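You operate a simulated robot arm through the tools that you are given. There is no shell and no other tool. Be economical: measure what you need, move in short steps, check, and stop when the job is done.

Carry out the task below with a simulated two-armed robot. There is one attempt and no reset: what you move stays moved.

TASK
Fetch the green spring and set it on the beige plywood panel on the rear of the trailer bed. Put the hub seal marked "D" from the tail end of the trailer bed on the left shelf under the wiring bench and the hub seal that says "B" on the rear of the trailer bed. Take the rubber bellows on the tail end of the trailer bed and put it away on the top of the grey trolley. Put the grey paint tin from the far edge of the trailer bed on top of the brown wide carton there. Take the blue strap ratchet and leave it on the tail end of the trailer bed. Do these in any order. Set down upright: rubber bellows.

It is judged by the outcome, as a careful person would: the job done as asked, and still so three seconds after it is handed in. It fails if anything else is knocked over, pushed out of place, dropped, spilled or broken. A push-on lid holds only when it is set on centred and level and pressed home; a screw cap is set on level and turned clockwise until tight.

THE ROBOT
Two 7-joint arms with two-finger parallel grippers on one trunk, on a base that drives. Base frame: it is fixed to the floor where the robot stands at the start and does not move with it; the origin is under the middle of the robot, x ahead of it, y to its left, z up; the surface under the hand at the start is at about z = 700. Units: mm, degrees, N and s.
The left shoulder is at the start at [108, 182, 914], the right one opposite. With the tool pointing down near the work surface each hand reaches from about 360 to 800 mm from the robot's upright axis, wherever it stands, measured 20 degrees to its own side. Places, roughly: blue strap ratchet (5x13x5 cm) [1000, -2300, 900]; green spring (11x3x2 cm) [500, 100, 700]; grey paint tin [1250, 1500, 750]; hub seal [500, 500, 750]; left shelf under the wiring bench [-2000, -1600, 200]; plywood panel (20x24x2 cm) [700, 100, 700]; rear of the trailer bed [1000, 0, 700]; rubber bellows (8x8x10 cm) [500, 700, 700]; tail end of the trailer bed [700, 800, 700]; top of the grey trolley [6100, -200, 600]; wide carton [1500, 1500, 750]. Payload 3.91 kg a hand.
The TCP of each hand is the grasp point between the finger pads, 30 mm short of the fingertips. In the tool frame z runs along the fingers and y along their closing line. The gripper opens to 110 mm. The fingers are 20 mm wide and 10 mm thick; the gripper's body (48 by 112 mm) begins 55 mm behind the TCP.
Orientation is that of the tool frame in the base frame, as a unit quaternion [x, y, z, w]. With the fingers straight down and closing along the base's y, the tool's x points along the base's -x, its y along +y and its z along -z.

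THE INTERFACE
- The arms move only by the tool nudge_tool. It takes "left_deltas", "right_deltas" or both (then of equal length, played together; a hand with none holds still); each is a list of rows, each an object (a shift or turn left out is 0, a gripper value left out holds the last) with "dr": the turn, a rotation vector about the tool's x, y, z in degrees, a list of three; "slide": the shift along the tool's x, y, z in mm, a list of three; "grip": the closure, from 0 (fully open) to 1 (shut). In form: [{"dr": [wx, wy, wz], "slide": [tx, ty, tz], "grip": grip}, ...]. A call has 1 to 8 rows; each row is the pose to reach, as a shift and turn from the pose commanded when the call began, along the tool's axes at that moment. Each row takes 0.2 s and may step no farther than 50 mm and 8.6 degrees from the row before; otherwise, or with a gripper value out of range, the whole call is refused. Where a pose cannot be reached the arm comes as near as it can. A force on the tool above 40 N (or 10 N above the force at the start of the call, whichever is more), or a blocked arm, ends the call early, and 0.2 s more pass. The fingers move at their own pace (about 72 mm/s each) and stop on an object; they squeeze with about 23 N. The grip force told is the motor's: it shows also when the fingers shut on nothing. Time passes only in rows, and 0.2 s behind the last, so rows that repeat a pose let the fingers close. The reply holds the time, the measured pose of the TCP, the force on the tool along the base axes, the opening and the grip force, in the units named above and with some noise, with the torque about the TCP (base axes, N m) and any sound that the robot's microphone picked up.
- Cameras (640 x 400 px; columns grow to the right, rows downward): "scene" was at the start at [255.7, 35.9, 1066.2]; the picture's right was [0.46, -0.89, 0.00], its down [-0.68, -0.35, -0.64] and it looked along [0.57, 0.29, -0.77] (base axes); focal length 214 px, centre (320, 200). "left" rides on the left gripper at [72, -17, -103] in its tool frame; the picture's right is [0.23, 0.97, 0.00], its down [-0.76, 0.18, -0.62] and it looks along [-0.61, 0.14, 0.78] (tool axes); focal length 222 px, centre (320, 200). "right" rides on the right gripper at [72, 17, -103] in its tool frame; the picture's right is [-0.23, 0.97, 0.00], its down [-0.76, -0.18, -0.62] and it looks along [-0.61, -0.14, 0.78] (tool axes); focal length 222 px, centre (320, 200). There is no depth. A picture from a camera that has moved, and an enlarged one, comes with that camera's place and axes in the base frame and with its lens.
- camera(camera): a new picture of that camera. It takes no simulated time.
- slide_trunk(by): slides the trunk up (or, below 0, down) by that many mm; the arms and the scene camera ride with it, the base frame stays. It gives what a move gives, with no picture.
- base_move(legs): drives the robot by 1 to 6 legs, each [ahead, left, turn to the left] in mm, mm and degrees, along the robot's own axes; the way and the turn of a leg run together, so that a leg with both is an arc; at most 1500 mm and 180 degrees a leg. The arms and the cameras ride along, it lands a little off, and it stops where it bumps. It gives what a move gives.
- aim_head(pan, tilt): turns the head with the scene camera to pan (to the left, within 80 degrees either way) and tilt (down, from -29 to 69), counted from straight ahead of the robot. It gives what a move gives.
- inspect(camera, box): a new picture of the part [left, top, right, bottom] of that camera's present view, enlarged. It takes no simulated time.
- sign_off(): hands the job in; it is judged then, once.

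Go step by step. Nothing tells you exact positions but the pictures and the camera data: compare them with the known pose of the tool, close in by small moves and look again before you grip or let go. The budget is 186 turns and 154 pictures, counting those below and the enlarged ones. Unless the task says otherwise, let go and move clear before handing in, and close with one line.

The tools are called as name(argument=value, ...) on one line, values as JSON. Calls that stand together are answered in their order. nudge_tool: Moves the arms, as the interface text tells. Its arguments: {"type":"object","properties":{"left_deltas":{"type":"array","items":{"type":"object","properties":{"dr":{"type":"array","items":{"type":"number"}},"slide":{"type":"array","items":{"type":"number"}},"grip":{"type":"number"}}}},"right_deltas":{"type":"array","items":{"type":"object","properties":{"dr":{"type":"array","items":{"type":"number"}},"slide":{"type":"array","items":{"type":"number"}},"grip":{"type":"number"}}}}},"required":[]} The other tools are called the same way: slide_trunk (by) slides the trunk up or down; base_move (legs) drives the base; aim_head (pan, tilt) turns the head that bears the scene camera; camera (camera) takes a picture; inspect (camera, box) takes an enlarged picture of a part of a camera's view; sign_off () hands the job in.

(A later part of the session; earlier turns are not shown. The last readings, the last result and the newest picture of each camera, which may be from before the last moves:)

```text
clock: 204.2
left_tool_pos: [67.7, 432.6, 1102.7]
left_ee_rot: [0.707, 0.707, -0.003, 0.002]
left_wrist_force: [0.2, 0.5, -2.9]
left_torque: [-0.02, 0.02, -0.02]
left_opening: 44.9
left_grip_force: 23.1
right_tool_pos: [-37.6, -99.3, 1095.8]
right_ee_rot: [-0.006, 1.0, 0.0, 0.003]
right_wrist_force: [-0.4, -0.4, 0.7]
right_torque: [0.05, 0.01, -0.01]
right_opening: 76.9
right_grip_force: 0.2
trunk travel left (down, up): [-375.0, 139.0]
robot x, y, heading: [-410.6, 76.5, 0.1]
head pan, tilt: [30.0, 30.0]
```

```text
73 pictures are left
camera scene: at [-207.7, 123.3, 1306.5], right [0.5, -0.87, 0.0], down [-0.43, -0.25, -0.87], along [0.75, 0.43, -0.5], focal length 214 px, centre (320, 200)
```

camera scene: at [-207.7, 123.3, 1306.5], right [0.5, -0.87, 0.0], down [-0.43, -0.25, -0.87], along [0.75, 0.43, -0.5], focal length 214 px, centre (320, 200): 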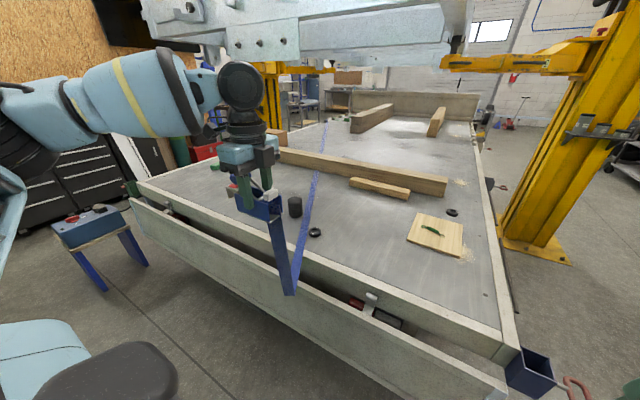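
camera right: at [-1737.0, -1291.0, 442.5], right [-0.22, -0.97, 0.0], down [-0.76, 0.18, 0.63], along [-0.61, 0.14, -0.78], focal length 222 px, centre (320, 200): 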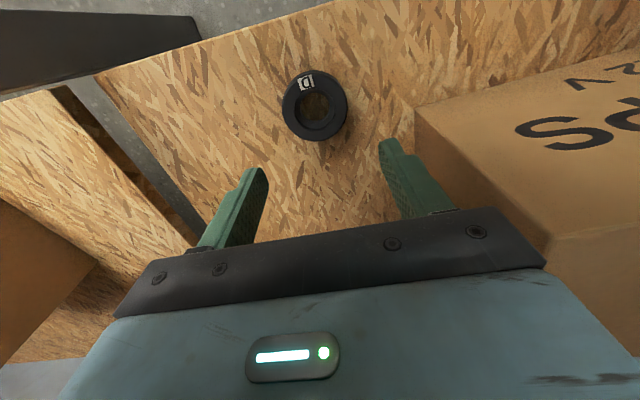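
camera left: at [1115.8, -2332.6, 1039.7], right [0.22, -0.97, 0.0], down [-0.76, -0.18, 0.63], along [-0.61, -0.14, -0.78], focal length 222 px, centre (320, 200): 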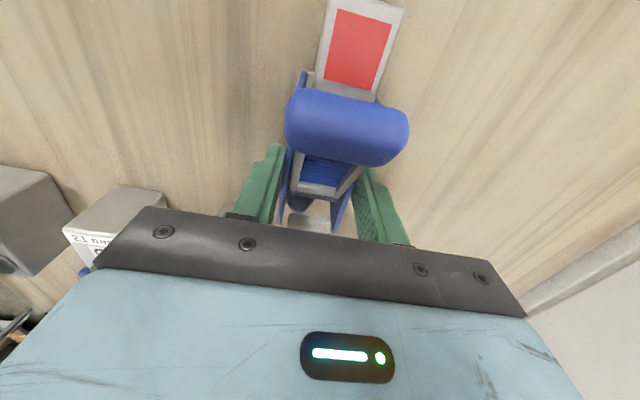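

The strap now hangs a bit below the ratchet and runs towards the far beam. I'll raise the trunk fully so it stays well above the bellows while I move left and then up to the bed.

slide_trunk(by=135)

base_move(legs=[[0, 530, 0], [400, 0, 0]])

aim_head(pan=30, tilt=45)

camera(camera="scene")

camera(camera="left")

```text
clock: 205.8
left_tool_pos: [69.4, 433.1, 1237.0]
left_ee_rot: [0.708, 0.706, -0.004, 0.0]
left_wrist_force: [0.8, 0.7, -3.2]
left_torque: [-0.02, 0.01, 0.01]
left_opening: 44.7
left_grip_force: 22.8
right_tool_pos: [-36.8, -99.8, 1228.9]
right_ee_rot: [-0.006, 1.0, 0.0, 0.001]
right_wrist_force: [0.7, -0.2, 0.4]
right_torque: [-0.04, 0.02, -0.01]
right_opening: 76.9
right_grip_force: 0.0
trunk travel left (down, up): [-510.0, 4.0]
robot x, y, heading: [-410.4, 75.3, -0.0]
head pan, tilt: [30.0, 30.0]
```

```text
clock: 213.1
left_tool_pos: [468.7, 964.3, 1238.4]
left_ee_rot: [0.708, 0.706, -0.002, 0.001]
left_wrist_force: [-0.6, 0.5, -1.8]
left_torque: [-0.02, -0.01, -0.02]
left_opening: 44.9
left_grip_force: 23.2
right_tool_pos: [363.3, 430.7, 1232.2]
right_ee_rot: [-0.007, 1.0, 0.0, 0.003]
right_wrist_force: [0.1, 0.1, -0.3]
right_torque: [-0.01, -0.03, 0.01]
right_opening: 77.1
right_grip_force: 0.0
trunk travel left (down, up): [-510.0, 4.0]
robot x, y, heading: [-8.5, 605.8, 0.0]
head pan, tilt: [30.0, 30.0]
```

```text
clock: 213.8
left_tool_pos: [469.8, 962.7, 1237.9]
left_ee_rot: [0.708, 0.706, -0.002, 0.001]
left_wrist_force: [0.6, 0.9, -2.7]
left_torque: [-0.03, 0.03, 0.0]
left_opening: 44.7
left_grip_force: 23.0
right_tool_pos: [363.8, 430.5, 1230.7]
right_ee_rot: [-0.006, 1.0, 0.0, 0.003]
right_wrist_force: [-0.2, -1.4, 0.7]
right_torque: [0.01, 0.0, -0.02]
right_opening: 76.8
right_grip_force: 0.1
trunk travel left (down, up): [-510.0, 4.0]
robot x, y, heading: [-13.1, 609.9, -0.1]
head pan, tilt: [30.0, 45.0]
```

```text
72 pictures are left
camera scene: at [76.7, 648.9, 1441.5], right [0.5, -0.87, 0.0], down [-0.61, -0.35, -0.71], along [0.61, 0.35, -0.71], focal length 214 px, centre (320, 200)
```

scene: 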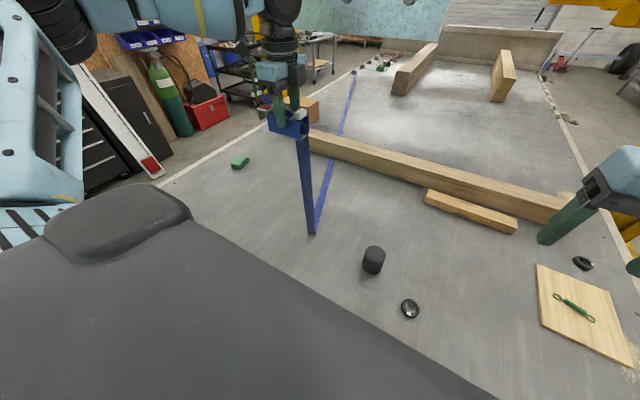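

```text
71 pictures are left
camera left: at [453.2, 1036.7, 1341.0], right [0.97, 0.23, 0.0], down [0.18, -0.76, 0.63], along [0.14, -0.61, -0.78], focal length 222 px, centre (320, 200)
```

left: 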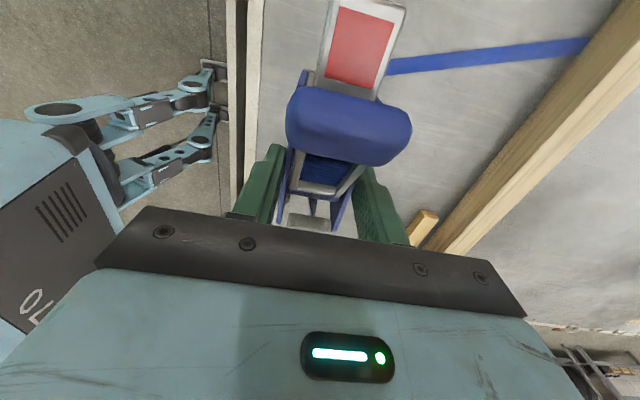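

The strap just lies along the bed to the far beam, well away from the bellows and seal. I'll lower the trunk and bring the ratchet over an open spot around [600, 900].

slide_trunk(by=-335)

nudge_tool(left_deltas=[{"slide": [-15, 32, 0]}, {"slide": [-30, 64, 0]}, {"slide": [-45, 96, 20]}, {"slide": [-60, 128, 45]}, {"slide": [-60, 128, 80]}, {"slide": [-60, 128, 110]}, {"slide": [-60, 128, 125]}, {"slide": [-60, 128, 125]}])

aim_head(pan=30, tilt=45)

camera(camera="scene")

camera(camera="left")

```text
clock: 217.1
left_tool_pos: [470.2, 962.7, 904.3]
left_ee_rot: [0.708, 0.707, -0.002, 0.001]
left_wrist_force: [0.4, -0.5, -3.5]
left_torque: [-0.07, -0.03, 0.03]
left_opening: 44.5
left_grip_force: 23.1
right_tool_pos: [363.7, 430.9, 895.9]
right_ee_rot: [-0.005, 1.0, 0.0, 0.003]
right_wrist_force: [-1.4, -0.2, 0.8]
right_torque: [0.01, 0.01, -0.01]
right_opening: 77.0
right_grip_force: 0.1
trunk travel left (down, up): [-175.0, 339.0]
robot x, y, heading: [-11.7, 608.1, -0.2]
head pan, tilt: [30.0, 45.0]
```

```text
clock: 218.9
left_tool_pos: [596.0, 902.6, 778.0]
left_ee_rot: [0.707, 0.707, -0.003, 0.001]
left_wrist_force: [-0.1, -0.1, -3.8]
left_torque: [0.02, 0.02, 0.0]
left_opening: 44.9
left_grip_force: 22.9
right_tool_pos: [363.3, 431.2, 897.1]
right_ee_rot: [-0.006, 1.0, 0.0, 0.004]
right_wrist_force: [-0.1, 0.9, 0.9]
right_torque: [0.02, 0.01, 0.04]
right_opening: 77.1
right_grip_force: 0.1
trunk travel left (down, up): [-175.0, 339.0]
robot x, y, heading: [-8.9, 605.2, 0.2]
head pan, tilt: [30.0, 45.0]
```

```text
clock: 219.5
left_tool_pos: [597.3, 900.9, 778.2]
left_ee_rot: [0.708, 0.707, -0.002, 0.001]
left_wrist_force: [-0.1, 0.2, -2.5]
left_torque: [0.0, -0.01, -0.01]
left_opening: 45.0
left_grip_force: 23.0
right_tool_pos: [363.5, 431.3, 894.2]
right_ee_rot: [-0.006, 1.0, 0.001, 0.003]
right_wrist_force: [-0.4, -0.6, -0.5]
right_torque: [0.0, 0.04, 0.0]
right_opening: 77.0
right_grip_force: 0.1
trunk travel left (down, up): [-175.0, 339.0]
robot x, y, heading: [-12.0, 609.8, 0.0]
head pan, tilt: [30.0, 45.0]
```

```text
70 pictures are left
camera scene: at [247.5, 649.1, 1073.4], right [0.5, -0.87, 0.0], down [-0.61, -0.35, -0.71], along [0.61, 0.35, -0.71], focal length 214 px, centre (320, 200)
```

scene: 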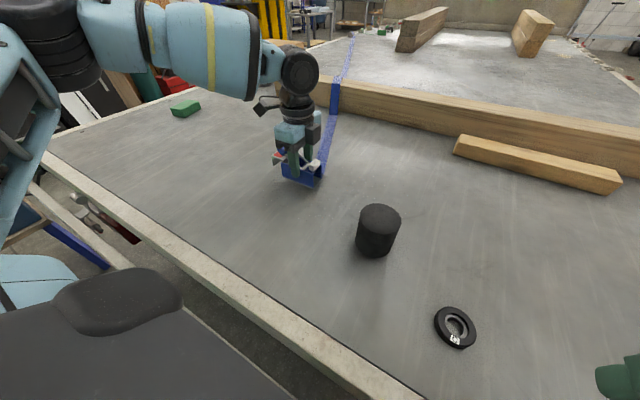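

```text
69 pictures are left
camera left: at [580.5, 976.0, 880.9], right [0.97, 0.23, 0.0], down [0.18, -0.76, 0.63], along [0.14, -0.61, -0.78], focal length 222 px, centre (320, 200)
```

left: 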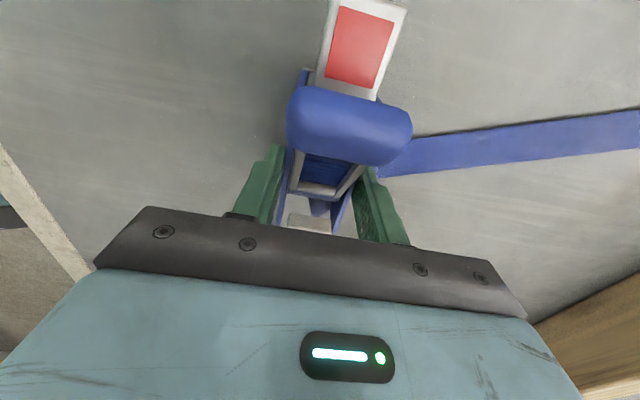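

The ratchet is over clear bed. I'll lower it until it touches.

nudge_tool(left_deltas=[{"slide": [0, 0, 15]}, {"slide": [0, 0, 28]}, {"slide": [0, 0, 31]}, {"slide": [0, 0, 33]}, {"slide": [0, 0, 35]}, {"slide": [0, 0, 35]}])

inspect(camera="scene", box=[240, 100, 360, 210])

```text
clock: 220.7
left_tool_pos: [599.2, 901.9, 750.1]
left_ee_rot: [0.708, 0.706, 0.001, 0.006]
left_wrist_force: [-6.4, 1.2, 15.8]
left_torque: [0.04, 0.75, 0.11]
left_opening: 44.9
left_grip_force: 22.9
right_tool_pos: [363.0, 430.9, 896.9]
right_ee_rot: [-0.007, 1.0, 0.001, 0.004]
right_wrist_force: [-0.3, 1.5, -0.5]
right_torque: [0.01, 0.0, -0.01]
right_opening: 76.9
right_grip_force: 0.0
trunk travel left (down, up): [-175.0, 339.0]
robot x, y, heading: [-9.5, 610.7, -0.2]
head pan, tilt: [30.0, 45.0]
stopped in row 5 (left hand): the force on the tool passed its limit at 42 N (the readings are from after the stop); the commanded pose is now the measured one
```

```text
3.64 times, centred on (300, 155) of scene
camera zoom: at [246.2, 648.8, 1073.6], right [0.5, -0.86, 0.0], down [-0.61, -0.35, -0.71], along [0.61, 0.35, -0.71], focal length 780 px, centre (393, 364)
```

zoom: 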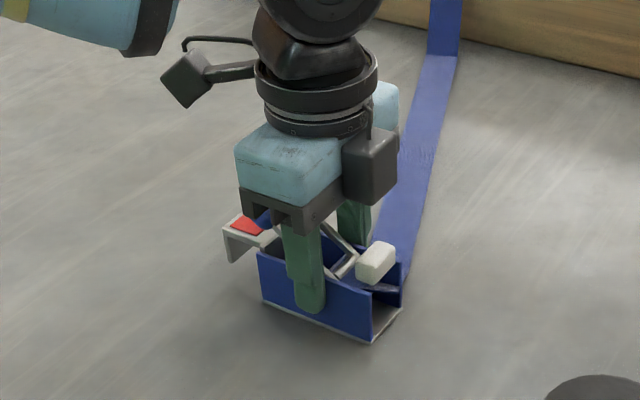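

It's on the bed. Ease off, open and rise.

nudge_tool(left_deltas=[{"slide": [0, 0, -1]}, {"slide": [0, 0, -1], "grip": 0.2}, {"slide": [0, 0, -1]}, {"slide": [0, 0, -1]}, {"slide": [0, 0, -30]}, {"slide": [0, 0, -70]}, {"slide": [0, 0, -110]}, {"slide": [0, 0, -150]}])

camera(camera="scene")

```text
clock: 222.5
left_tool_pos: [597.6, 902.4, 898.6]
left_ee_rot: [0.707, 0.707, 0.001, 0.005]
left_wrist_force: [0.5, 0.7, 0.2]
left_torque: [-0.03, -0.01, 0.03]
left_opening: 88.2
left_grip_force: 0.0
right_tool_pos: [362.7, 431.4, 896.3]
right_ee_rot: [-0.005, 1.0, 0.001, 0.004]
right_wrist_force: [0.1, -0.5, 0.1]
right_torque: [0.0, -0.01, -0.01]
right_opening: 76.9
right_grip_force: 0.0
trunk travel left (down, up): [-175.0, 339.0]
robot x, y, heading: [-16.6, 611.0, 0.2]
head pan, tilt: [30.0, 45.0]
```

```text
67 pictures are left
camera scene: at [246.9, 648.9, 1073.6], right [0.5, -0.87, 0.0], down [-0.61, -0.35, -0.71], along [0.61, 0.35, -0.71], focal length 214 px, centre (320, 200)
```

scene: 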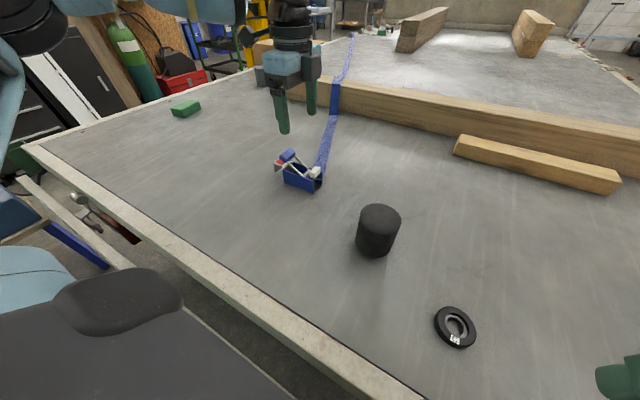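

The ratchet is set. Next the bellows at about [509, 678]: I'll bring the right hand above it, fully open.

nudge_tool(right_deltas=[{"slide": [-20, 42, 0], "grip": 0}, {"slide": [-45, 84, 0]}, {"slide": [-70, 126, 0]}, {"slide": [-95, 168, 0]}, {"slide": [-120, 210, 0]}, {"slide": [-146, 247, 0]}, {"slide": [-146, 247, 0]}])

camera(camera="right")

camera(camera="scene")

```text
clock: 224.1
left_tool_pos: [598.7, 902.3, 898.5]
left_ee_rot: [0.707, 0.707, 0.001, 0.004]
left_wrist_force: [-0.3, -0.3, -0.2]
left_torque: [0.01, 0.05, -0.01]
left_opening: 87.9
left_grip_force: 0.1
right_tool_pos: [506.3, 680.2, 897.4]
right_ee_rot: [-0.006, 1.0, 0.001, 0.003]
right_wrist_force: [0.2, 0.1, -0.7]
right_torque: [0.03, -0.03, -0.02]
right_opening: 110.0
right_grip_force: 0.1
trunk travel left (down, up): [-175.0, 339.0]
robot x, y, heading: [-12.4, 606.4, 0.4]
head pan, tilt: [30.0, 45.0]
```

```text
66 pictures are left
camera right: at [434.0, 695.9, 1001.0], right [0.21, 0.98, 0.0], down [0.76, -0.17, 0.63], along [0.61, -0.13, -0.78], focal length 222 px, centre (320, 200)
```

right: 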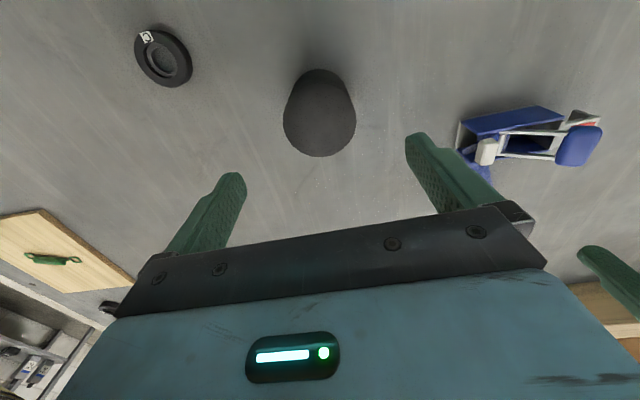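

```text
65 pictures are left
camera scene: at [247.2, 648.7, 1073.5], right [0.5, -0.87, 0.0], down [-0.61, -0.35, -0.71], along [0.61, 0.35, -0.71], focal length 214 px, centre (320, 200)
```

scene: 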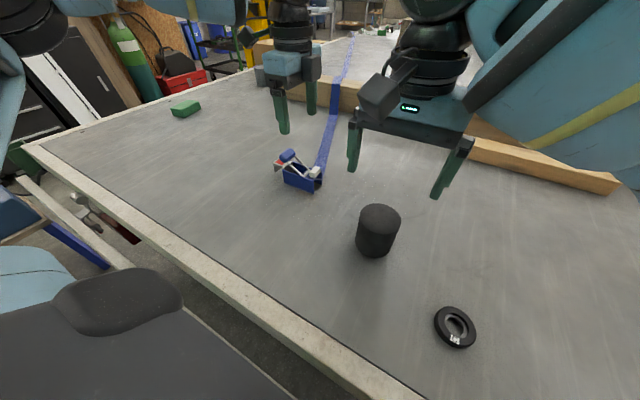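

Centred over the bellows. I'll descend so the fingers hold it around mid-height.

nudge_tool(right_deltas=[{"slide": [3, 1, 35]}, {"slide": [3, 1, 70]}])

camera(camera="right")

```text
clock: 224.7
left_tool_pos: [598.1, 902.8, 898.2]
left_ee_rot: [0.707, 0.707, 0.001, 0.004]
left_wrist_force: [0.4, -0.3, -0.7]
left_torque: [0.0, 0.0, 0.0]
left_opening: 87.8
left_grip_force: 0.0
right_tool_pos: [507.4, 681.5, 827.4]
right_ee_rot: [-0.005, 1.0, 0.001, 0.004]
right_wrist_force: [-0.5, -0.6, -0.5]
right_torque: [-0.01, 0.01, 0.0]
right_opening: 110.2
right_grip_force: 0.1
trunk travel left (down, up): [-175.0, 339.0]
robot x, y, heading: [-7.5, 606.2, 0.2]
head pan, tilt: [30.0, 45.0]
```

```text
64 pictures are left
camera right: at [432.3, 697.7, 930.7], right [0.22, 0.98, 0.0], down [0.76, -0.17, 0.63], along [0.61, -0.13, -0.78], focal length 222 px, centre (320, 200)
```

right: 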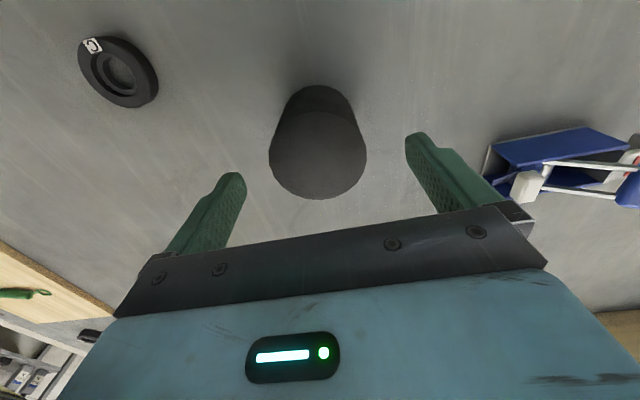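

nudge_tool(right_deltas=[{"slide": [5, 2, 20]}, {"slide": [5, 2, 45]}, {"slide": [5, 2, 70]}, {"slide": [5, 2, 72], "grip": 0.5}, {"slide": [5, 2, 72], "grip": 1}, {"slide": [5, 2, 72]}, {"slide": [5, 2, 72]}])

camera(camera="right")

camera(camera="scene")

```text
clock: 226.3
left_tool_pos: [598.0, 901.4, 898.3]
left_ee_rot: [0.708, 0.707, 0.0, 0.005]
left_wrist_force: [0.6, -0.1, -0.2]
left_torque: [-0.03, 0.02, -0.01]
left_opening: 88.1
left_grip_force: 0.0
right_tool_pos: [500.2, 683.8, 755.0]
right_ee_rot: [-0.006, 1.0, 0.001, 0.003]
right_wrist_force: [0.0, -0.6, -0.2]
right_torque: [0.03, -0.03, -0.02]
right_opening: 68.2
right_grip_force: 22.4
trunk travel left (down, up): [-175.0, 339.0]
robot x, y, heading: [-9.9, 602.9, -0.1]
head pan, tilt: [30.0, 45.0]
```

```text
63 pictures are left
camera right: at [427.2, 699.6, 858.2], right [0.22, 0.98, 0.0], down [0.76, -0.17, 0.63], along [0.61, -0.13, -0.78], focal length 222 px, centre (320, 200)
```

right: 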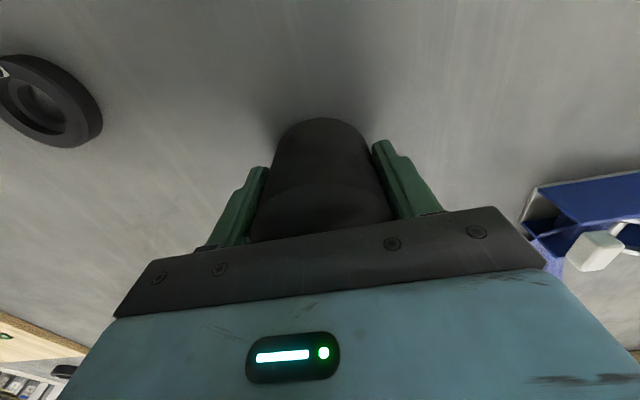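

```text
62 pictures are left
camera scene: at [247.2, 649.1, 1073.5], right [0.5, -0.87, 0.0], down [-0.61, -0.35, -0.71], along [0.61, 0.35, -0.71], focal length 214 px, centre (320, 200)
```

scene: 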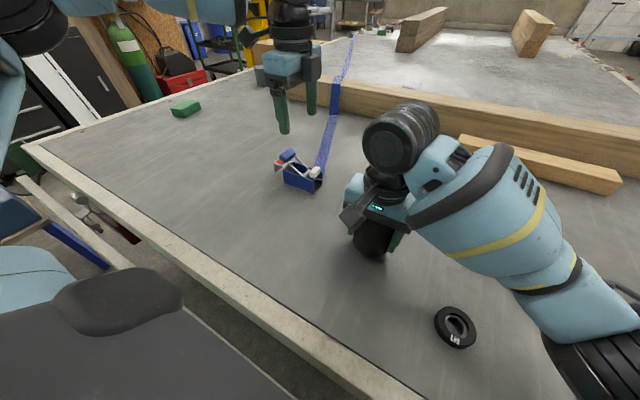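

The bellows is held. I'll lift it, fold the left hand in, and back away from the bed.

nudge_tool(right_deltas=[{"slide": [0, 0, -30]}, {"slide": [0, 0, -70]}, {"slide": [0, 0, -110]}, {"slide": [0, 0, -150]}, {"slide": [15, -45, -160]}, {"slide": [30, -90, -160]}, {"slide": [45, -135, -160]}, {"slide": [60, -180, -160]}], left_deltas=[{"slide": [0, 0, -30]}, {"slide": [0, 0, -50]}, {"slide": [0, -30, -50]}, {"slide": [0, -60, -50]}, {"slide": [-10, -95, -50]}, {"slide": [-20, -130, -50]}, {"slide": [-30, -165, -50]}, {"slide": [-40, -200, -50]}])

slide_trunk(by=330)

base_move(legs=[[-420, 0, 0], [0, -1400, 0], [0, -810, 0]])

aim_head(pan=0, tilt=20)

camera(camera="scene")

```text
clock: 228.1
left_tool_pos: [395.8, 862.8, 948.2]
left_ee_rot: [0.707, 0.707, 0.001, 0.005]
left_wrist_force: [-0.9, 0.0, 0.7]
left_torque: [0.03, -0.06, 0.04]
left_opening: 87.9
left_grip_force: 0.1
right_tool_pos: [439.1, 500.0, 914.6]
right_ee_rot: [-0.006, 1.0, 0.001, 0.004]
right_wrist_force: [0.7, 0.2, -0.2]
right_torque: [0.01, 0.01, -0.03]
right_opening: 68.5
right_grip_force: 23.0
trunk travel left (down, up): [-175.0, 339.0]
robot x, y, heading: [-12.2, 605.7, 0.2]
head pan, tilt: [30.0, 45.0]
```

```text
clock: 231.3
left_tool_pos: [397.0, 863.5, 1275.5]
left_ee_rot: [0.708, 0.707, 0.001, 0.004]
left_wrist_force: [-0.3, 0.5, -0.9]
left_torque: [0.0, 0.01, 0.0]
left_opening: 88.0
left_grip_force: 0.1
right_tool_pos: [441.9, 501.5, 1243.8]
right_ee_rot: [-0.006, 1.0, -0.001, 0.002]
right_wrist_force: [-1.0, 0.7, -0.8]
right_torque: [0.0, 0.04, 0.03]
right_opening: 68.5
right_grip_force: 23.0
trunk travel left (down, up): [-505.0, 9.0]
robot x, y, heading: [-13.8, 609.8, 0.2]
head pan, tilt: [30.0, 45.0]
```

```text
clock: 253.1
left_tool_pos: [-32.4, -1347.2, 1277.4]
left_ee_rot: [0.71, 0.704, 0.0, 0.005]
left_wrist_force: [-0.1, 0.3, 0.2]
left_torque: [-0.03, 0.04, -0.03]
left_opening: 88.0
left_grip_force: 0.1
right_tool_pos: [7.5, -1708.8, 1244.3]
right_ee_rot: [-0.001, 1.0, 0.001, 0.003]
right_wrist_force: [0.3, 0.7, -1.2]
right_torque: [-0.01, -0.01, -0.01]
right_opening: 68.5
right_grip_force: 22.8
trunk travel left (down, up): [-505.0, 9.0]
robot x, y, heading: [-442.5, -1599.2, -0.7]
head pan, tilt: [30.0, 45.0]
```

```text
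clock: 254.0
left_tool_pos: [-31.4, -1346.6, 1276.3]
left_ee_rot: [0.711, 0.704, 0.0, 0.005]
left_wrist_force: [-0.1, -0.8, -0.3]
left_torque: [-0.01, 0.03, 0.01]
left_opening: 87.9
left_grip_force: 0.1
right_tool_pos: [8.1, -1709.2, 1244.9]
right_ee_rot: [-0.002, 1.0, 0.001, 0.002]
right_wrist_force: [0.2, -0.4, -0.9]
right_torque: [0.0, 0.04, 0.02]
right_opening: 68.5
right_grip_force: 23.9
trunk travel left (down, up): [-505.0, 9.0]
robot x, y, heading: [-446.3, -1601.1, -0.4]
head pan, tilt: [0.0, 20.0]
```

```text
61 pictures are left
camera scene: at [-325.0, -1599.8, 1475.4], right [-0.01, -1.0, 0.0], down [-0.34, 0.0, -0.94], along [0.94, -0.01, -0.34], focal length 214 px, centre (320, 200)
```

scene: 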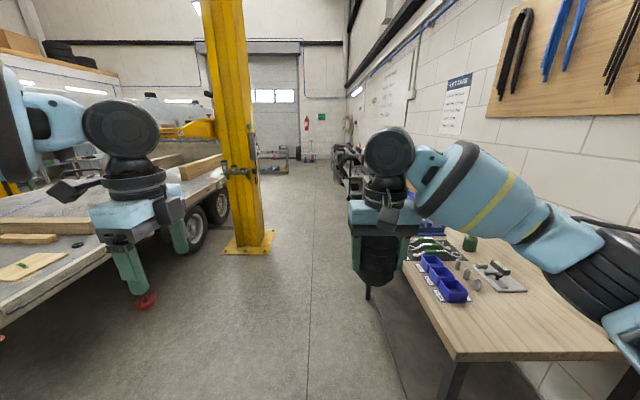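

The corridor ahead between post and benches is clear. I'll drive along y ≈ -1500 past the post and then look for the trolley.

base_move(legs=[[0, 90, 0.5], [1400, 0, 0], [1400, 0, 0], [1100, 0, 0]])

aim_head(pan=25, tilt=20)

camera(camera="scene")

```text
clock: 273.9
left_tool_pos: [3863.2, -1293.4, 1277.0]
left_ee_rot: [0.712, 0.702, 0.001, 0.004]
left_wrist_force: [-0.6, -0.5, 0.1]
left_torque: [-0.01, 0.01, -0.03]
left_opening: 88.0
left_grip_force: 0.0
right_tool_pos: [3902.1, -1654.9, 1244.6]
right_ee_rot: [0.0, 1.0, 0.001, 0.003]
right_wrist_force: [-0.1, 0.1, -0.5]
right_torque: [-0.02, 0.01, -0.01]
right_opening: 68.6
right_grip_force: 23.2
trunk travel left (down, up): [-505.0, 9.0]
robot x, y, heading: [3453.0, -1543.6, -0.6]
head pan, tilt: [0.0, 20.0]
```

```text
clock: 274.7
left_tool_pos: [3862.8, -1292.8, 1276.8]
left_ee_rot: [0.712, 0.702, 0.001, 0.004]
left_wrist_force: [-0.1, -0.3, -0.6]
left_torque: [0.01, 0.02, -0.02]
left_opening: 88.1
left_grip_force: 0.0
right_tool_pos: [3902.5, -1655.4, 1244.1]
right_ee_rot: [0.0, 1.0, 0.001, 0.003]
right_wrist_force: [0.0, -0.2, -0.3]
right_torque: [0.05, 0.02, -0.03]
right_opening: 68.3
right_grip_force: 23.7
trunk travel left (down, up): [-505.0, 9.0]
robot x, y, heading: [3451.6, -1547.0, -0.9]
head pan, tilt: [25.0, 20.0]
```

```text
60 pictures are left
camera scene: at [3561.3, -1505.7, 1475.5], right [0.41, -0.91, 0.0], down [-0.31, -0.14, -0.94], along [0.86, 0.39, -0.34], focal length 214 px, centre (320, 200)
```

scene: 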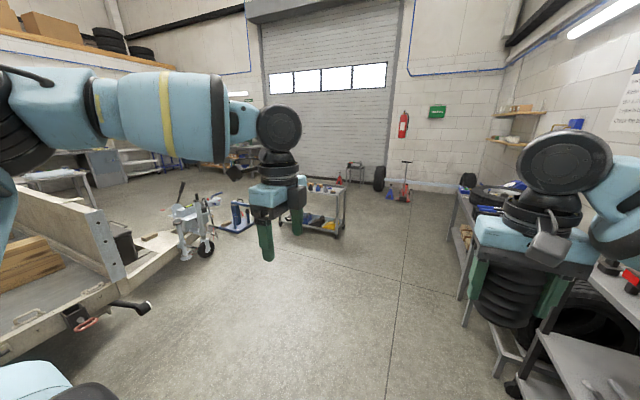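

The trolley is ahead at about [6150, -330]. I'll drive closer.

base_move(legs=[[1000, 350, 0.9], [550, 500, 0]])

slide_trunk(by=-330)

aim_head(pan=5, tilt=25)

camera(camera="scene")

```text
clock: 284.7
left_tool_pos: [5407.7, -443.0, 1276.3]
left_ee_rot: [0.71, 0.705, 0.0, 0.004]
left_wrist_force: [0.6, 0.2, 0.2]
left_torque: [-0.04, 0.02, 0.02]
left_opening: 88.0
left_grip_force: 0.0
right_tool_pos: [5449.3, -804.8, 1244.5]
right_ee_rot: [-0.003, 1.0, 0.001, 0.004]
right_wrist_force: [0.3, -0.6, -2.0]
right_torque: [0.0, -0.01, -0.04]
right_opening: 68.4
right_grip_force: 23.0
trunk travel left (down, up): [-505.0, 9.0]
robot x, y, heading: [5001.4, -697.8, -0.3]
head pan, tilt: [25.0, 20.0]
```

```text
clock: 287.9
left_tool_pos: [5407.8, -442.5, 946.8]
left_ee_rot: [0.709, 0.706, 0.001, 0.005]
left_wrist_force: [0.4, -0.4, -0.4]
left_torque: [0.01, 0.0, 0.0]
left_opening: 88.1
left_grip_force: 0.0
right_tool_pos: [5449.7, -804.8, 914.4]
right_ee_rot: [-0.005, 1.0, 0.001, 0.003]
right_wrist_force: [0.3, -0.2, -1.3]
right_torque: [-0.02, 0.02, -0.02]
right_opening: 68.2
right_grip_force: 23.0
trunk travel left (down, up): [-175.0, 339.0]
robot x, y, heading: [4998.3, -696.1, -0.3]
head pan, tilt: [25.0, 20.0]
```

```text
clock: 288.8
left_tool_pos: [5408.0, -442.6, 945.1]
left_ee_rot: [0.709, 0.705, 0.001, 0.004]
left_wrist_force: [0.3, -0.5, -0.8]
left_torque: [0.01, -0.02, -0.02]
left_opening: 88.0
left_grip_force: 0.1
right_tool_pos: [5450.3, -806.0, 914.6]
right_ee_rot: [-0.003, 1.0, 0.001, 0.003]
right_wrist_force: [-1.0, -0.8, -0.5]
right_torque: [0.01, 0.04, 0.0]
right_opening: 68.4
right_grip_force: 23.2
trunk travel left (down, up): [-175.0, 339.0]
robot x, y, heading: [4998.1, -697.8, -0.1]
head pan, tilt: [5.0, 25.0]
```

```text
59 pictures are left
camera scene: at [5278.3, -689.3, 1104.1], right [0.09, -1.0, 0.0], down [-0.42, -0.04, -0.91], along [0.9, 0.08, -0.42], focal length 214 px, centre (320, 200)
```

scene: 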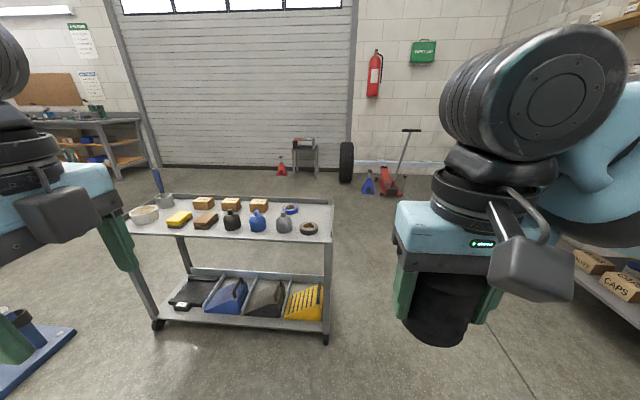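

inspect(camera="scene", box=[120, 180, 360, 260])

```text
2.67 times, centred on (240, 220) of scene
camera zoom: at [5278.3, -689.3, 1104.1], right [0.09, -1.0, 0.0], down [-0.42, -0.04, -0.91], along [0.9, 0.08, -0.42], focal length 572 px, centre (533, 147)
```

zoom: 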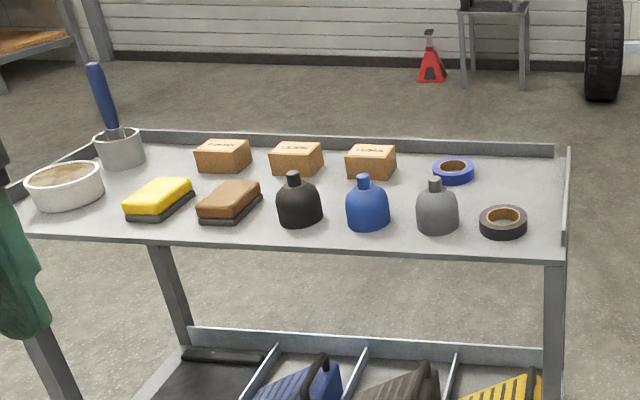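

There's a free spot on the right rear of the trolley top, near [6235, -575], between the blue tape and the lip. I'll move up to it.

base_move(legs=[[560, 250, 0]])

aim_head(pan=-5, tilt=45)

camera(camera="scene")

camera(camera="left")

```text
clock: 292.2
left_tool_pos: [5965.5, -198.2, 946.5]
left_ee_rot: [0.71, 0.705, 0.001, 0.005]
left_wrist_force: [0.6, 0.0, -0.3]
left_torque: [-0.06, 0.01, 0.01]
left_opening: 87.7
left_grip_force: 0.0
right_tool_pos: [6006.4, -559.5, 914.2]
right_ee_rot: [-0.002, 1.0, 0.001, 0.003]
right_wrist_force: [0.7, 0.3, 0.0]
right_torque: [-0.01, 0.03, 0.03]
right_opening: 68.4
right_grip_force: 23.1
trunk travel left (down, up): [-175.0, 339.0]
robot x, y, heading: [5554.1, -447.1, -0.6]
head pan, tilt: [5.0, 25.0]
```

```text
clock: 293.0
left_tool_pos: [5965.1, -198.0, 947.0]
left_ee_rot: [0.711, 0.704, 0.001, 0.004]
left_wrist_force: [-0.2, -0.1, 0.4]
left_torque: [0.01, 0.02, 0.03]
left_opening: 87.8
left_grip_force: 0.0
right_tool_pos: [6005.1, -560.1, 914.6]
right_ee_rot: [-0.002, 1.0, 0.001, 0.004]
right_wrist_force: [0.2, -0.4, -0.5]
right_torque: [0.01, 0.02, 0.01]
right_opening: 68.3
right_grip_force: 23.0
trunk travel left (down, up): [-175.0, 339.0]
robot x, y, heading: [5557.6, -451.2, -0.5]
head pan, tilt: [-5.0, 45.0]
```

```text
57 pictures are left
camera scene: at [5823.2, -459.1, 1073.5], right [-0.09, -1.0, 0.0], down [-0.7, 0.07, -0.71], along [0.7, -0.07, -0.71], focal length 214 px, centre (320, 200)
```

scene: 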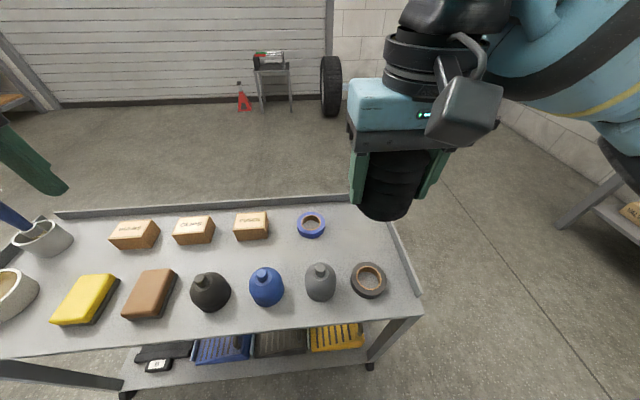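

```text
56 pictures are left
camera left: at [5947.6, -124.2, 1049.6], right [0.98, 0.22, 0.01], down [0.17, -0.76, 0.63], along [0.14, -0.61, -0.78], focal length 222 px, centre (320, 200)
```

left: 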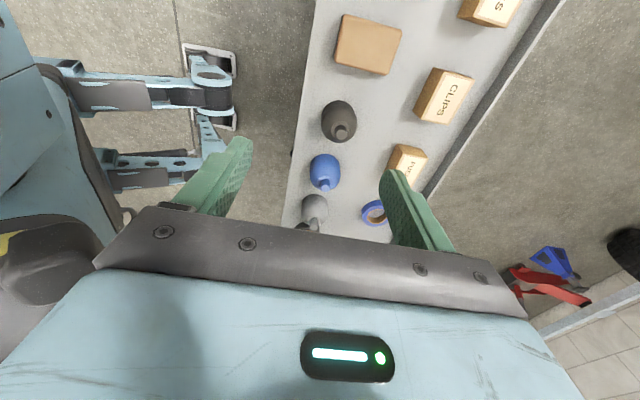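

Triangulation puts the trolley top at z ≈ 630, and the free spot's centre at about [6158, -592]. I'll bring the bellows over it.

nudge_tool(right_deltas=[{"slide": [-39, -8, 0]}, {"slide": [-78, -16, 0]}, {"slide": [-117, -24, 0]}, {"slide": [-154, -32, 0]}, {"slide": [-154, -32, 45]}, {"slide": [-154, -32, 90]}, {"slide": [-154, -32, 130]}, {"slide": [-154, -32, 130]}])

camera(camera="scene")

camera(camera="right")

```text
clock: 294.8
left_tool_pos: [5964.6, -199.1, 947.6]
left_ee_rot: [0.71, 0.704, 0.002, 0.005]
left_wrist_force: [0.2, 0.3, -0.2]
left_torque: [0.01, 0.0, -0.02]
left_opening: 88.1
left_grip_force: 0.0
right_tool_pos: [6160.3, -591.8, 785.2]
right_ee_rot: [-0.001, 1.0, 0.001, 0.005]
right_wrist_force: [0.2, 0.5, -1.3]
right_torque: [0.03, 0.03, 0.0]
right_opening: 68.3
right_grip_force: 22.9
trunk travel left (down, up): [-175.0, 339.0]
robot x, y, heading: [5552.1, -450.9, -0.6]
head pan, tilt: [-5.0, 45.0]
```

```text
55 pictures are left
camera scene: at [5823.0, -459.0, 1073.6], right [-0.09, -1.0, 0.0], down [-0.7, 0.07, -0.71], along [0.7, -0.07, -0.71], focal length 214 px, centre (320, 200)
```

scene: 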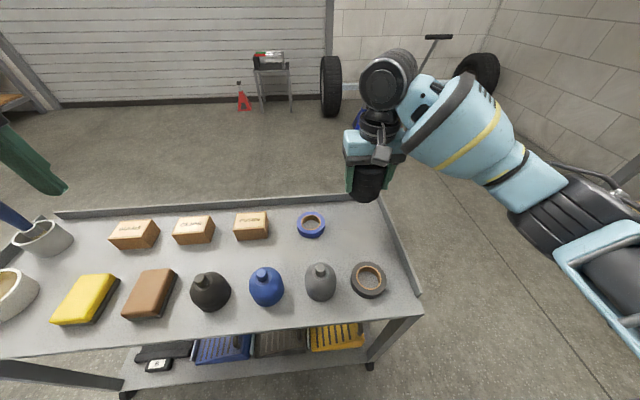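

```text
54 pictures are left
camera right: at [6087.9, -575.5, 889.4], right [0.22, 0.97, 0.0], down [0.76, -0.18, 0.63], along [0.61, -0.14, -0.78], focal length 222 px, centre (320, 200)
```

right: 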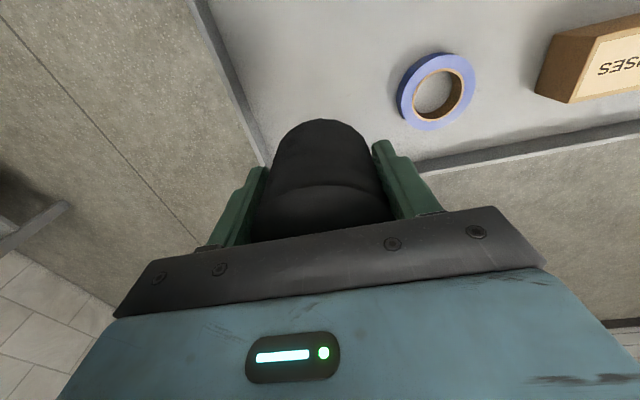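

nudge_tool(right_deltas=[{"slide": [22, 0, 0]}, {"slide": [22, 0, 40]}, {"slide": [22, 0, 75]}, {"slide": [22, 0, 85]}, {"slide": [22, 0, 85]}])

camera(camera="right")

inspect(camera="scene", box=[280, 140, 440, 320])

```text
clock: 296.0
left_tool_pos: [5964.9, -198.0, 946.6]
left_ee_rot: [0.71, 0.704, 0.001, 0.005]
left_wrist_force: [0.7, 0.6, -0.2]
left_torque: [0.03, 0.02, 0.0]
left_opening: 88.0
left_grip_force: 0.0
right_tool_pos: [6139.5, -591.3, 699.5]
right_ee_rot: [-0.001, 1.0, 0.002, 0.003]
right_wrist_force: [-0.3, 0.6, -1.5]
right_torque: [0.01, 0.06, -0.01]
right_opening: 68.1
right_grip_force: 23.1
trunk travel left (down, up): [-175.0, 339.0]
robot x, y, heading: [5555.0, -450.6, -0.4]
head pan, tilt: [-5.0, 45.0]
```

```text
53 pictures are left
camera right: at [6066.6, -574.6, 803.1], right [0.22, 0.97, 0.0], down [0.76, -0.18, 0.63], along [0.61, -0.14, -0.78], focal length 222 px, centre (320, 200)
```

right: 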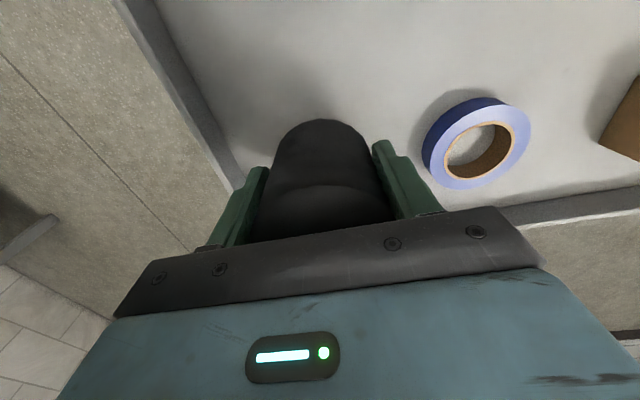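

```text
2.22 times, centred on (360, 230) of scene
camera zoom: at [5823.2, -459.1, 1073.5], right [-0.09, -1.0, 0.0], down [-0.7, 0.07, -0.71], along [0.7, -0.07, -0.71], focal length 477 px, centre (231, 133)
```

zoom: 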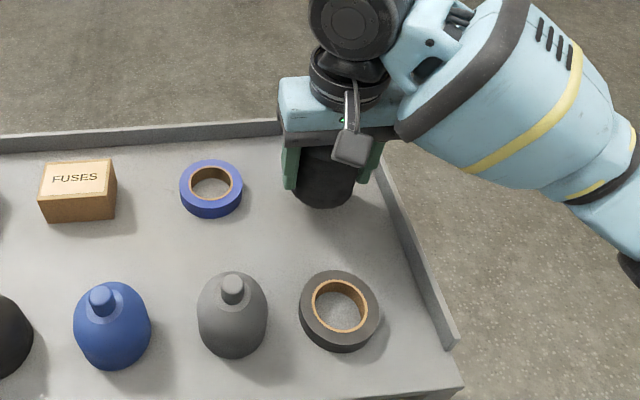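

Nicely placed. Lower gently to contact.

nudge_tool(right_deltas=[{"slide": [0, 0, 4]}, {"slide": [0, 0, 8]}, {"slide": [0, 0, 11]}, {"slide": [0, 0, 14]}, {"slide": [0, 0, 16]}, {"slide": [0, 0, 18]}, {"slide": [0, 0, 20]}, {"slide": [0, 0, 20]}])

```text
clock: 297.8
left_tool_pos: [5963.9, -198.2, 946.4]
left_ee_rot: [0.711, 0.704, 0.001, 0.005]
left_wrist_force: [0.0, -0.6, 0.2]
left_torque: [-0.03, 0.01, 0.03]
left_opening: 88.1
left_grip_force: 0.1
right_tool_pos: [6138.9, -591.2, 680.4]
right_ee_rot: [-0.002, 1.0, 0.001, 0.005]
right_wrist_force: [-1.4, -0.9, -0.7]
right_torque: [0.01, 0.0, 0.01]
right_opening: 68.4
right_grip_force: 23.3
trunk travel left (down, up): [-175.0, 339.0]
robot x, y, heading: [5551.4, -451.2, -0.6]
head pan, tilt: [-5.0, 45.0]
```

nudge_tool(right_deltas=[{"slide": [0, 0, 2]}, {"slide": [0, 0, 4]}, {"slide": [0, 0, 6]}, {"slide": [0, 0, 8]}, {"slide": [0, 0, 8]}])

inspect(camera="scene", box=[320, 150, 420, 250])

```text
clock: 299.0
left_tool_pos: [5964.5, -197.3, 947.3]
left_ee_rot: [0.711, 0.704, 0.001, 0.004]
left_wrist_force: [0.4, 0.3, -0.1]
left_torque: [-0.02, -0.02, -0.02]
left_opening: 88.1
left_grip_force: 0.2
right_tool_pos: [6139.6, -591.1, 673.3]
right_ee_rot: [-0.002, 1.0, 0.0, 0.005]
right_wrist_force: [0.3, -1.9, 11.5]
right_torque: [-0.34, 0.17, 0.04]
right_opening: 68.3
right_grip_force: 22.8
trunk travel left (down, up): [-175.0, 339.0]
robot x, y, heading: [5555.3, -451.4, -0.4]
head pan, tilt: [-5.0, 45.0]
```

```text
4.00 times, centred on (370, 200) of scene
camera zoom: at [5822.3, -459.0, 1073.8], right [-0.09, -1.0, 0.0], down [-0.7, 0.07, -0.71], along [0.7, -0.07, -0.71], focal length 858 px, centre (120, 200)
```

zoom: 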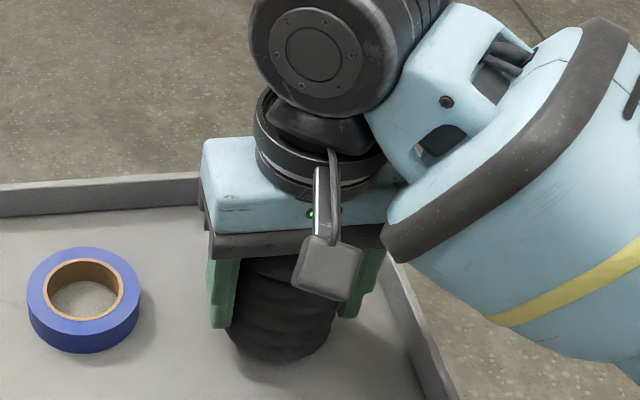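

Seated with 11 N. Release and rise straight up.

nudge_tool(right_deltas=[{"slide": [0, 0, -1.5]}, {"slide": [0, 0, -1.5], "grip": 0.2}, {"slide": [0, 0, -1.5]}, {"slide": [0, 0, -1.5]}, {"slide": [0, 0, -30]}, {"slide": [0, 0, -75]}, {"slide": [0, 0, -120]}, {"slide": [0, 0, -165]}])

camera(camera="scene")

```text
clock: 300.8
left_tool_pos: [5963.9, -198.2, 947.3]
left_ee_rot: [0.71, 0.704, 0.001, 0.005]
left_wrist_force: [0.2, 0.1, 0.0]
left_torque: [0.02, -0.01, -0.02]
left_opening: 87.9
left_grip_force: 0.1
right_tool_pos: [6137.2, -591.4, 836.9]
right_ee_rot: [-0.002, 1.0, 0.0, 0.002]
right_wrist_force: [0.8, 0.7, 0.3]
right_torque: [0.01, -0.02, 0.03]
right_opening: 88.0
right_grip_force: 0.0
trunk travel left (down, up): [-175.0, 339.0]
robot x, y, heading: [5558.1, -454.2, -0.2]
head pan, tilt: [-5.0, 45.0]
```

```text
50 pictures are left
camera scene: at [5822.7, -458.9, 1073.6], right [-0.09, -1.0, 0.0], down [-0.7, 0.07, -0.71], along [0.7, -0.07, -0.71], focal length 214 px, centre (320, 200)
```

scene: 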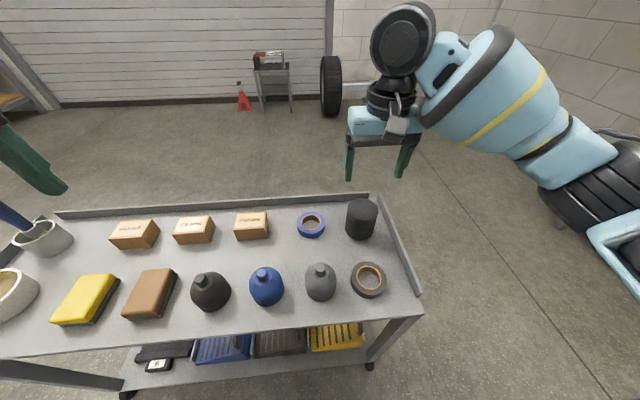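

The bellows stands upright on the trolley. I'll retract and drive back the way I came for the paint tin.

nudge_tool(right_deltas=[{"slide": [30, 8, -20]}, {"slide": [65, 16, -40]}, {"slide": [100, 24, -60]}, {"slide": [135, 32, -80]}, {"slide": [170, 40, -80]}])

base_move(legs=[[-560, -250, 0], [-500, -450, 0], [-1000, -350, 0]])

slide_trunk(by=330)

base_move(legs=[[-1400, 0, 0], [-1400, 0, 0], [-1100, 0, 0]])

```text
clock: 302.0
left_tool_pos: [5964.2, -198.3, 946.9]
left_ee_rot: [0.71, 0.704, 0.001, 0.004]
left_wrist_force: [-0.7, 0.6, 0.3]
left_torque: [-0.01, 0.02, 0.02]
left_opening: 88.2
left_grip_force: 0.1
right_tool_pos: [5966.9, -552.5, 916.6]
right_ee_rot: [-0.001, 1.0, 0.001, 0.003]
right_wrist_force: [-0.1, -0.3, 0.6]
right_torque: [-0.02, -0.04, -0.01]
right_opening: 88.1
right_grip_force: 0.0
trunk travel left (down, up): [-175.0, 339.0]
robot x, y, heading: [5554.2, -451.7, -0.2]
head pan, tilt: [-5.0, 45.0]
```

```text
clock: 314.6
left_tool_pos: [3902.1, -1240.0, 946.8]
left_ee_rot: [0.708, 0.706, 0.002, 0.005]
left_wrist_force: [-0.1, 0.2, -0.8]
left_torque: [-0.02, 0.02, -0.01]
left_opening: 88.0
left_grip_force: 0.1
right_tool_pos: [3905.3, -1591.7, 916.7]
right_ee_rot: [-0.005, 1.0, 0.001, 0.004]
right_wrist_force: [0.2, -0.7, -0.3]
right_torque: [-0.01, -0.01, 0.01]
right_opening: 88.0
right_grip_force: 0.1
trunk travel left (down, up): [-175.0, 339.0]
robot x, y, heading: [3493.9, -1493.7, 0.0]
head pan, tilt: [-5.0, 45.0]
```

```text
clock: 317.8
left_tool_pos: [3902.7, -1238.6, 1275.4]
left_ee_rot: [0.708, 0.706, -0.001, 0.005]
left_wrist_force: [0.0, 0.2, -0.7]
left_torque: [0.0, 0.05, 0.01]
left_opening: 88.0
left_grip_force: 0.1
right_tool_pos: [3906.7, -1592.3, 1245.0]
right_ee_rot: [-0.005, 1.0, 0.001, 0.002]
right_wrist_force: [0.6, -0.3, -0.8]
right_torque: [-0.01, -0.01, 0.02]
right_opening: 88.2
right_grip_force: 0.0
trunk travel left (down, up): [-505.0, 9.0]
robot x, y, heading: [3489.1, -1490.7, 0.0]
head pan, tilt: [-5.0, 45.0]
```

```text
clock: 336.6
left_tool_pos: [10.1, -1243.3, 1276.3]
left_ee_rot: [0.707, 0.707, 0.001, 0.004]
left_wrist_force: [-0.1, 0.0, 0.9]
left_torque: [-0.01, -0.02, 0.02]
left_opening: 87.8
left_grip_force: 0.1
right_tool_pos: [15.9, -1597.9, 1246.2]
right_ee_rot: [-0.006, 1.0, 0.001, 0.003]
right_wrist_force: [0.2, 0.4, 0.1]
right_torque: [-0.02, -0.02, 0.03]
right_opening: 88.1
right_grip_force: 0.1
trunk travel left (down, up): [-505.0, 9.0]
robot x, y, heading: [-396.5, -1496.8, -0.2]
head pan, tilt: [-5.0, 45.0]
```

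base_move(legs=[[-60, 1200, 0.2], [0, 1200, 0]])

aim_head(pan=60, tilt=25)

camera(camera="scene")

aim_head(pan=20, tilt=25)

camera(camera="scene")

```text
clock: 357.7
left_tool_pos: [-73.1, 1152.8, 1277.5]
left_ee_rot: [0.704, 0.711, 0.0, 0.004]
left_wrist_force: [-1.2, -0.9, 0.4]
left_torque: [-0.01, 0.02, 0.01]
left_opening: 88.2
left_grip_force: 0.0
right_tool_pos: [-63.2, 799.0, 1246.4]
right_ee_rot: [-0.011, 1.0, 0.001, 0.004]
right_wrist_force: [0.6, 0.4, 0.0]
right_torque: [0.0, 0.0, -0.03]
right_opening: 88.2
right_grip_force: 0.0
trunk travel left (down, up): [-505.0, 9.0]
robot x, y, heading: [-475.3, 891.8, 0.7]
head pan, tilt: [-5.0, 45.0]
```

```text
clock: 359.0
left_tool_pos: [-72.2, 1153.7, 1276.6]
left_ee_rot: [0.703, 0.711, 0.001, 0.005]
left_wrist_force: [0.6, 0.0, -0.2]
left_torque: [-0.01, 0.0, -0.01]
left_opening: 87.8
left_grip_force: 0.1
right_tool_pos: [-63.3, 800.4, 1246.2]
right_ee_rot: [-0.011, 1.0, 0.002, 0.004]
right_wrist_force: [-0.6, -0.3, -0.2]
right_torque: [0.01, -0.03, -0.02]
right_opening: 88.1
right_grip_force: 0.2
trunk travel left (down, up): [-505.0, 9.0]
robot x, y, heading: [-477.3, 888.7, 0.7]
head pan, tilt: [60.0, 25.0]
```

```text
49 pictures are left
camera scene: at [-408.0, 973.8, 1467.4], right [0.87, -0.49, 0.0], down [-0.21, -0.37, -0.91], along [0.44, 0.79, -0.42], focal length 214 px, centre (320, 200)
```

scene: 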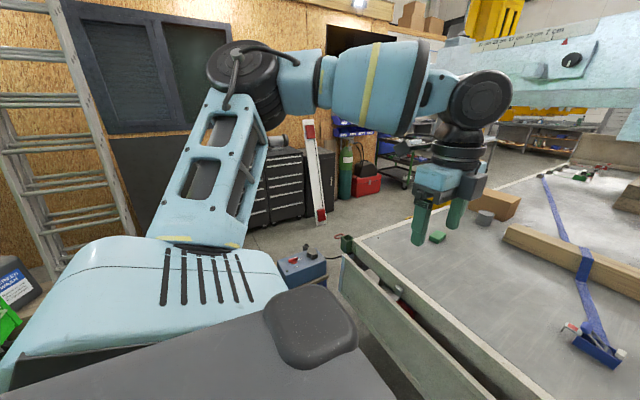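

```text
clock: 360.1
left_tool_pos: [-71.9, 1151.9, 1277.3]
left_ee_rot: [0.704, 0.711, 0.0, 0.004]
left_wrist_force: [-0.4, 0.9, 0.4]
left_torque: [0.03, -0.01, 0.01]
left_opening: 88.1
left_grip_force: 0.1
right_tool_pos: [-63.4, 799.4, 1246.7]
right_ee_rot: [-0.011, 1.0, 0.001, 0.003]
right_wrist_force: [0.4, 0.2, -0.4]
right_torque: [0.0, 0.02, 0.0]
right_opening: 87.9
right_grip_force: 0.0
trunk travel left (down, up): [-505.0, 9.0]
robot x, y, heading: [-471.9, 887.7, 0.8]
head pan, tilt: [20.0, 25.0]
```

```text
48 pictures are left
camera scene: at [-367.0, 926.2, 1467.4], right [0.35, -0.94, 0.0], down [-0.4, -0.15, -0.91], along [0.85, 0.32, -0.42], focal length 214 px, centre (320, 200)
```

scene: 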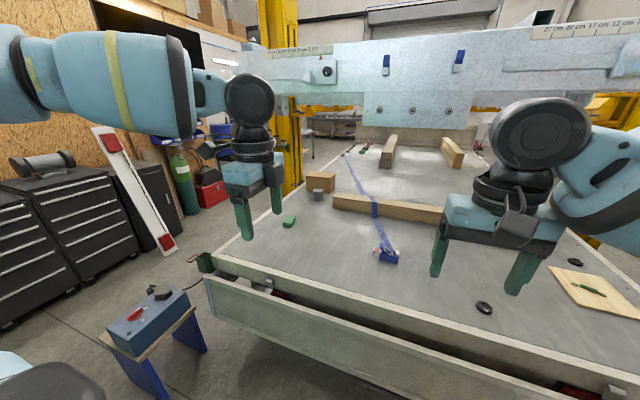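

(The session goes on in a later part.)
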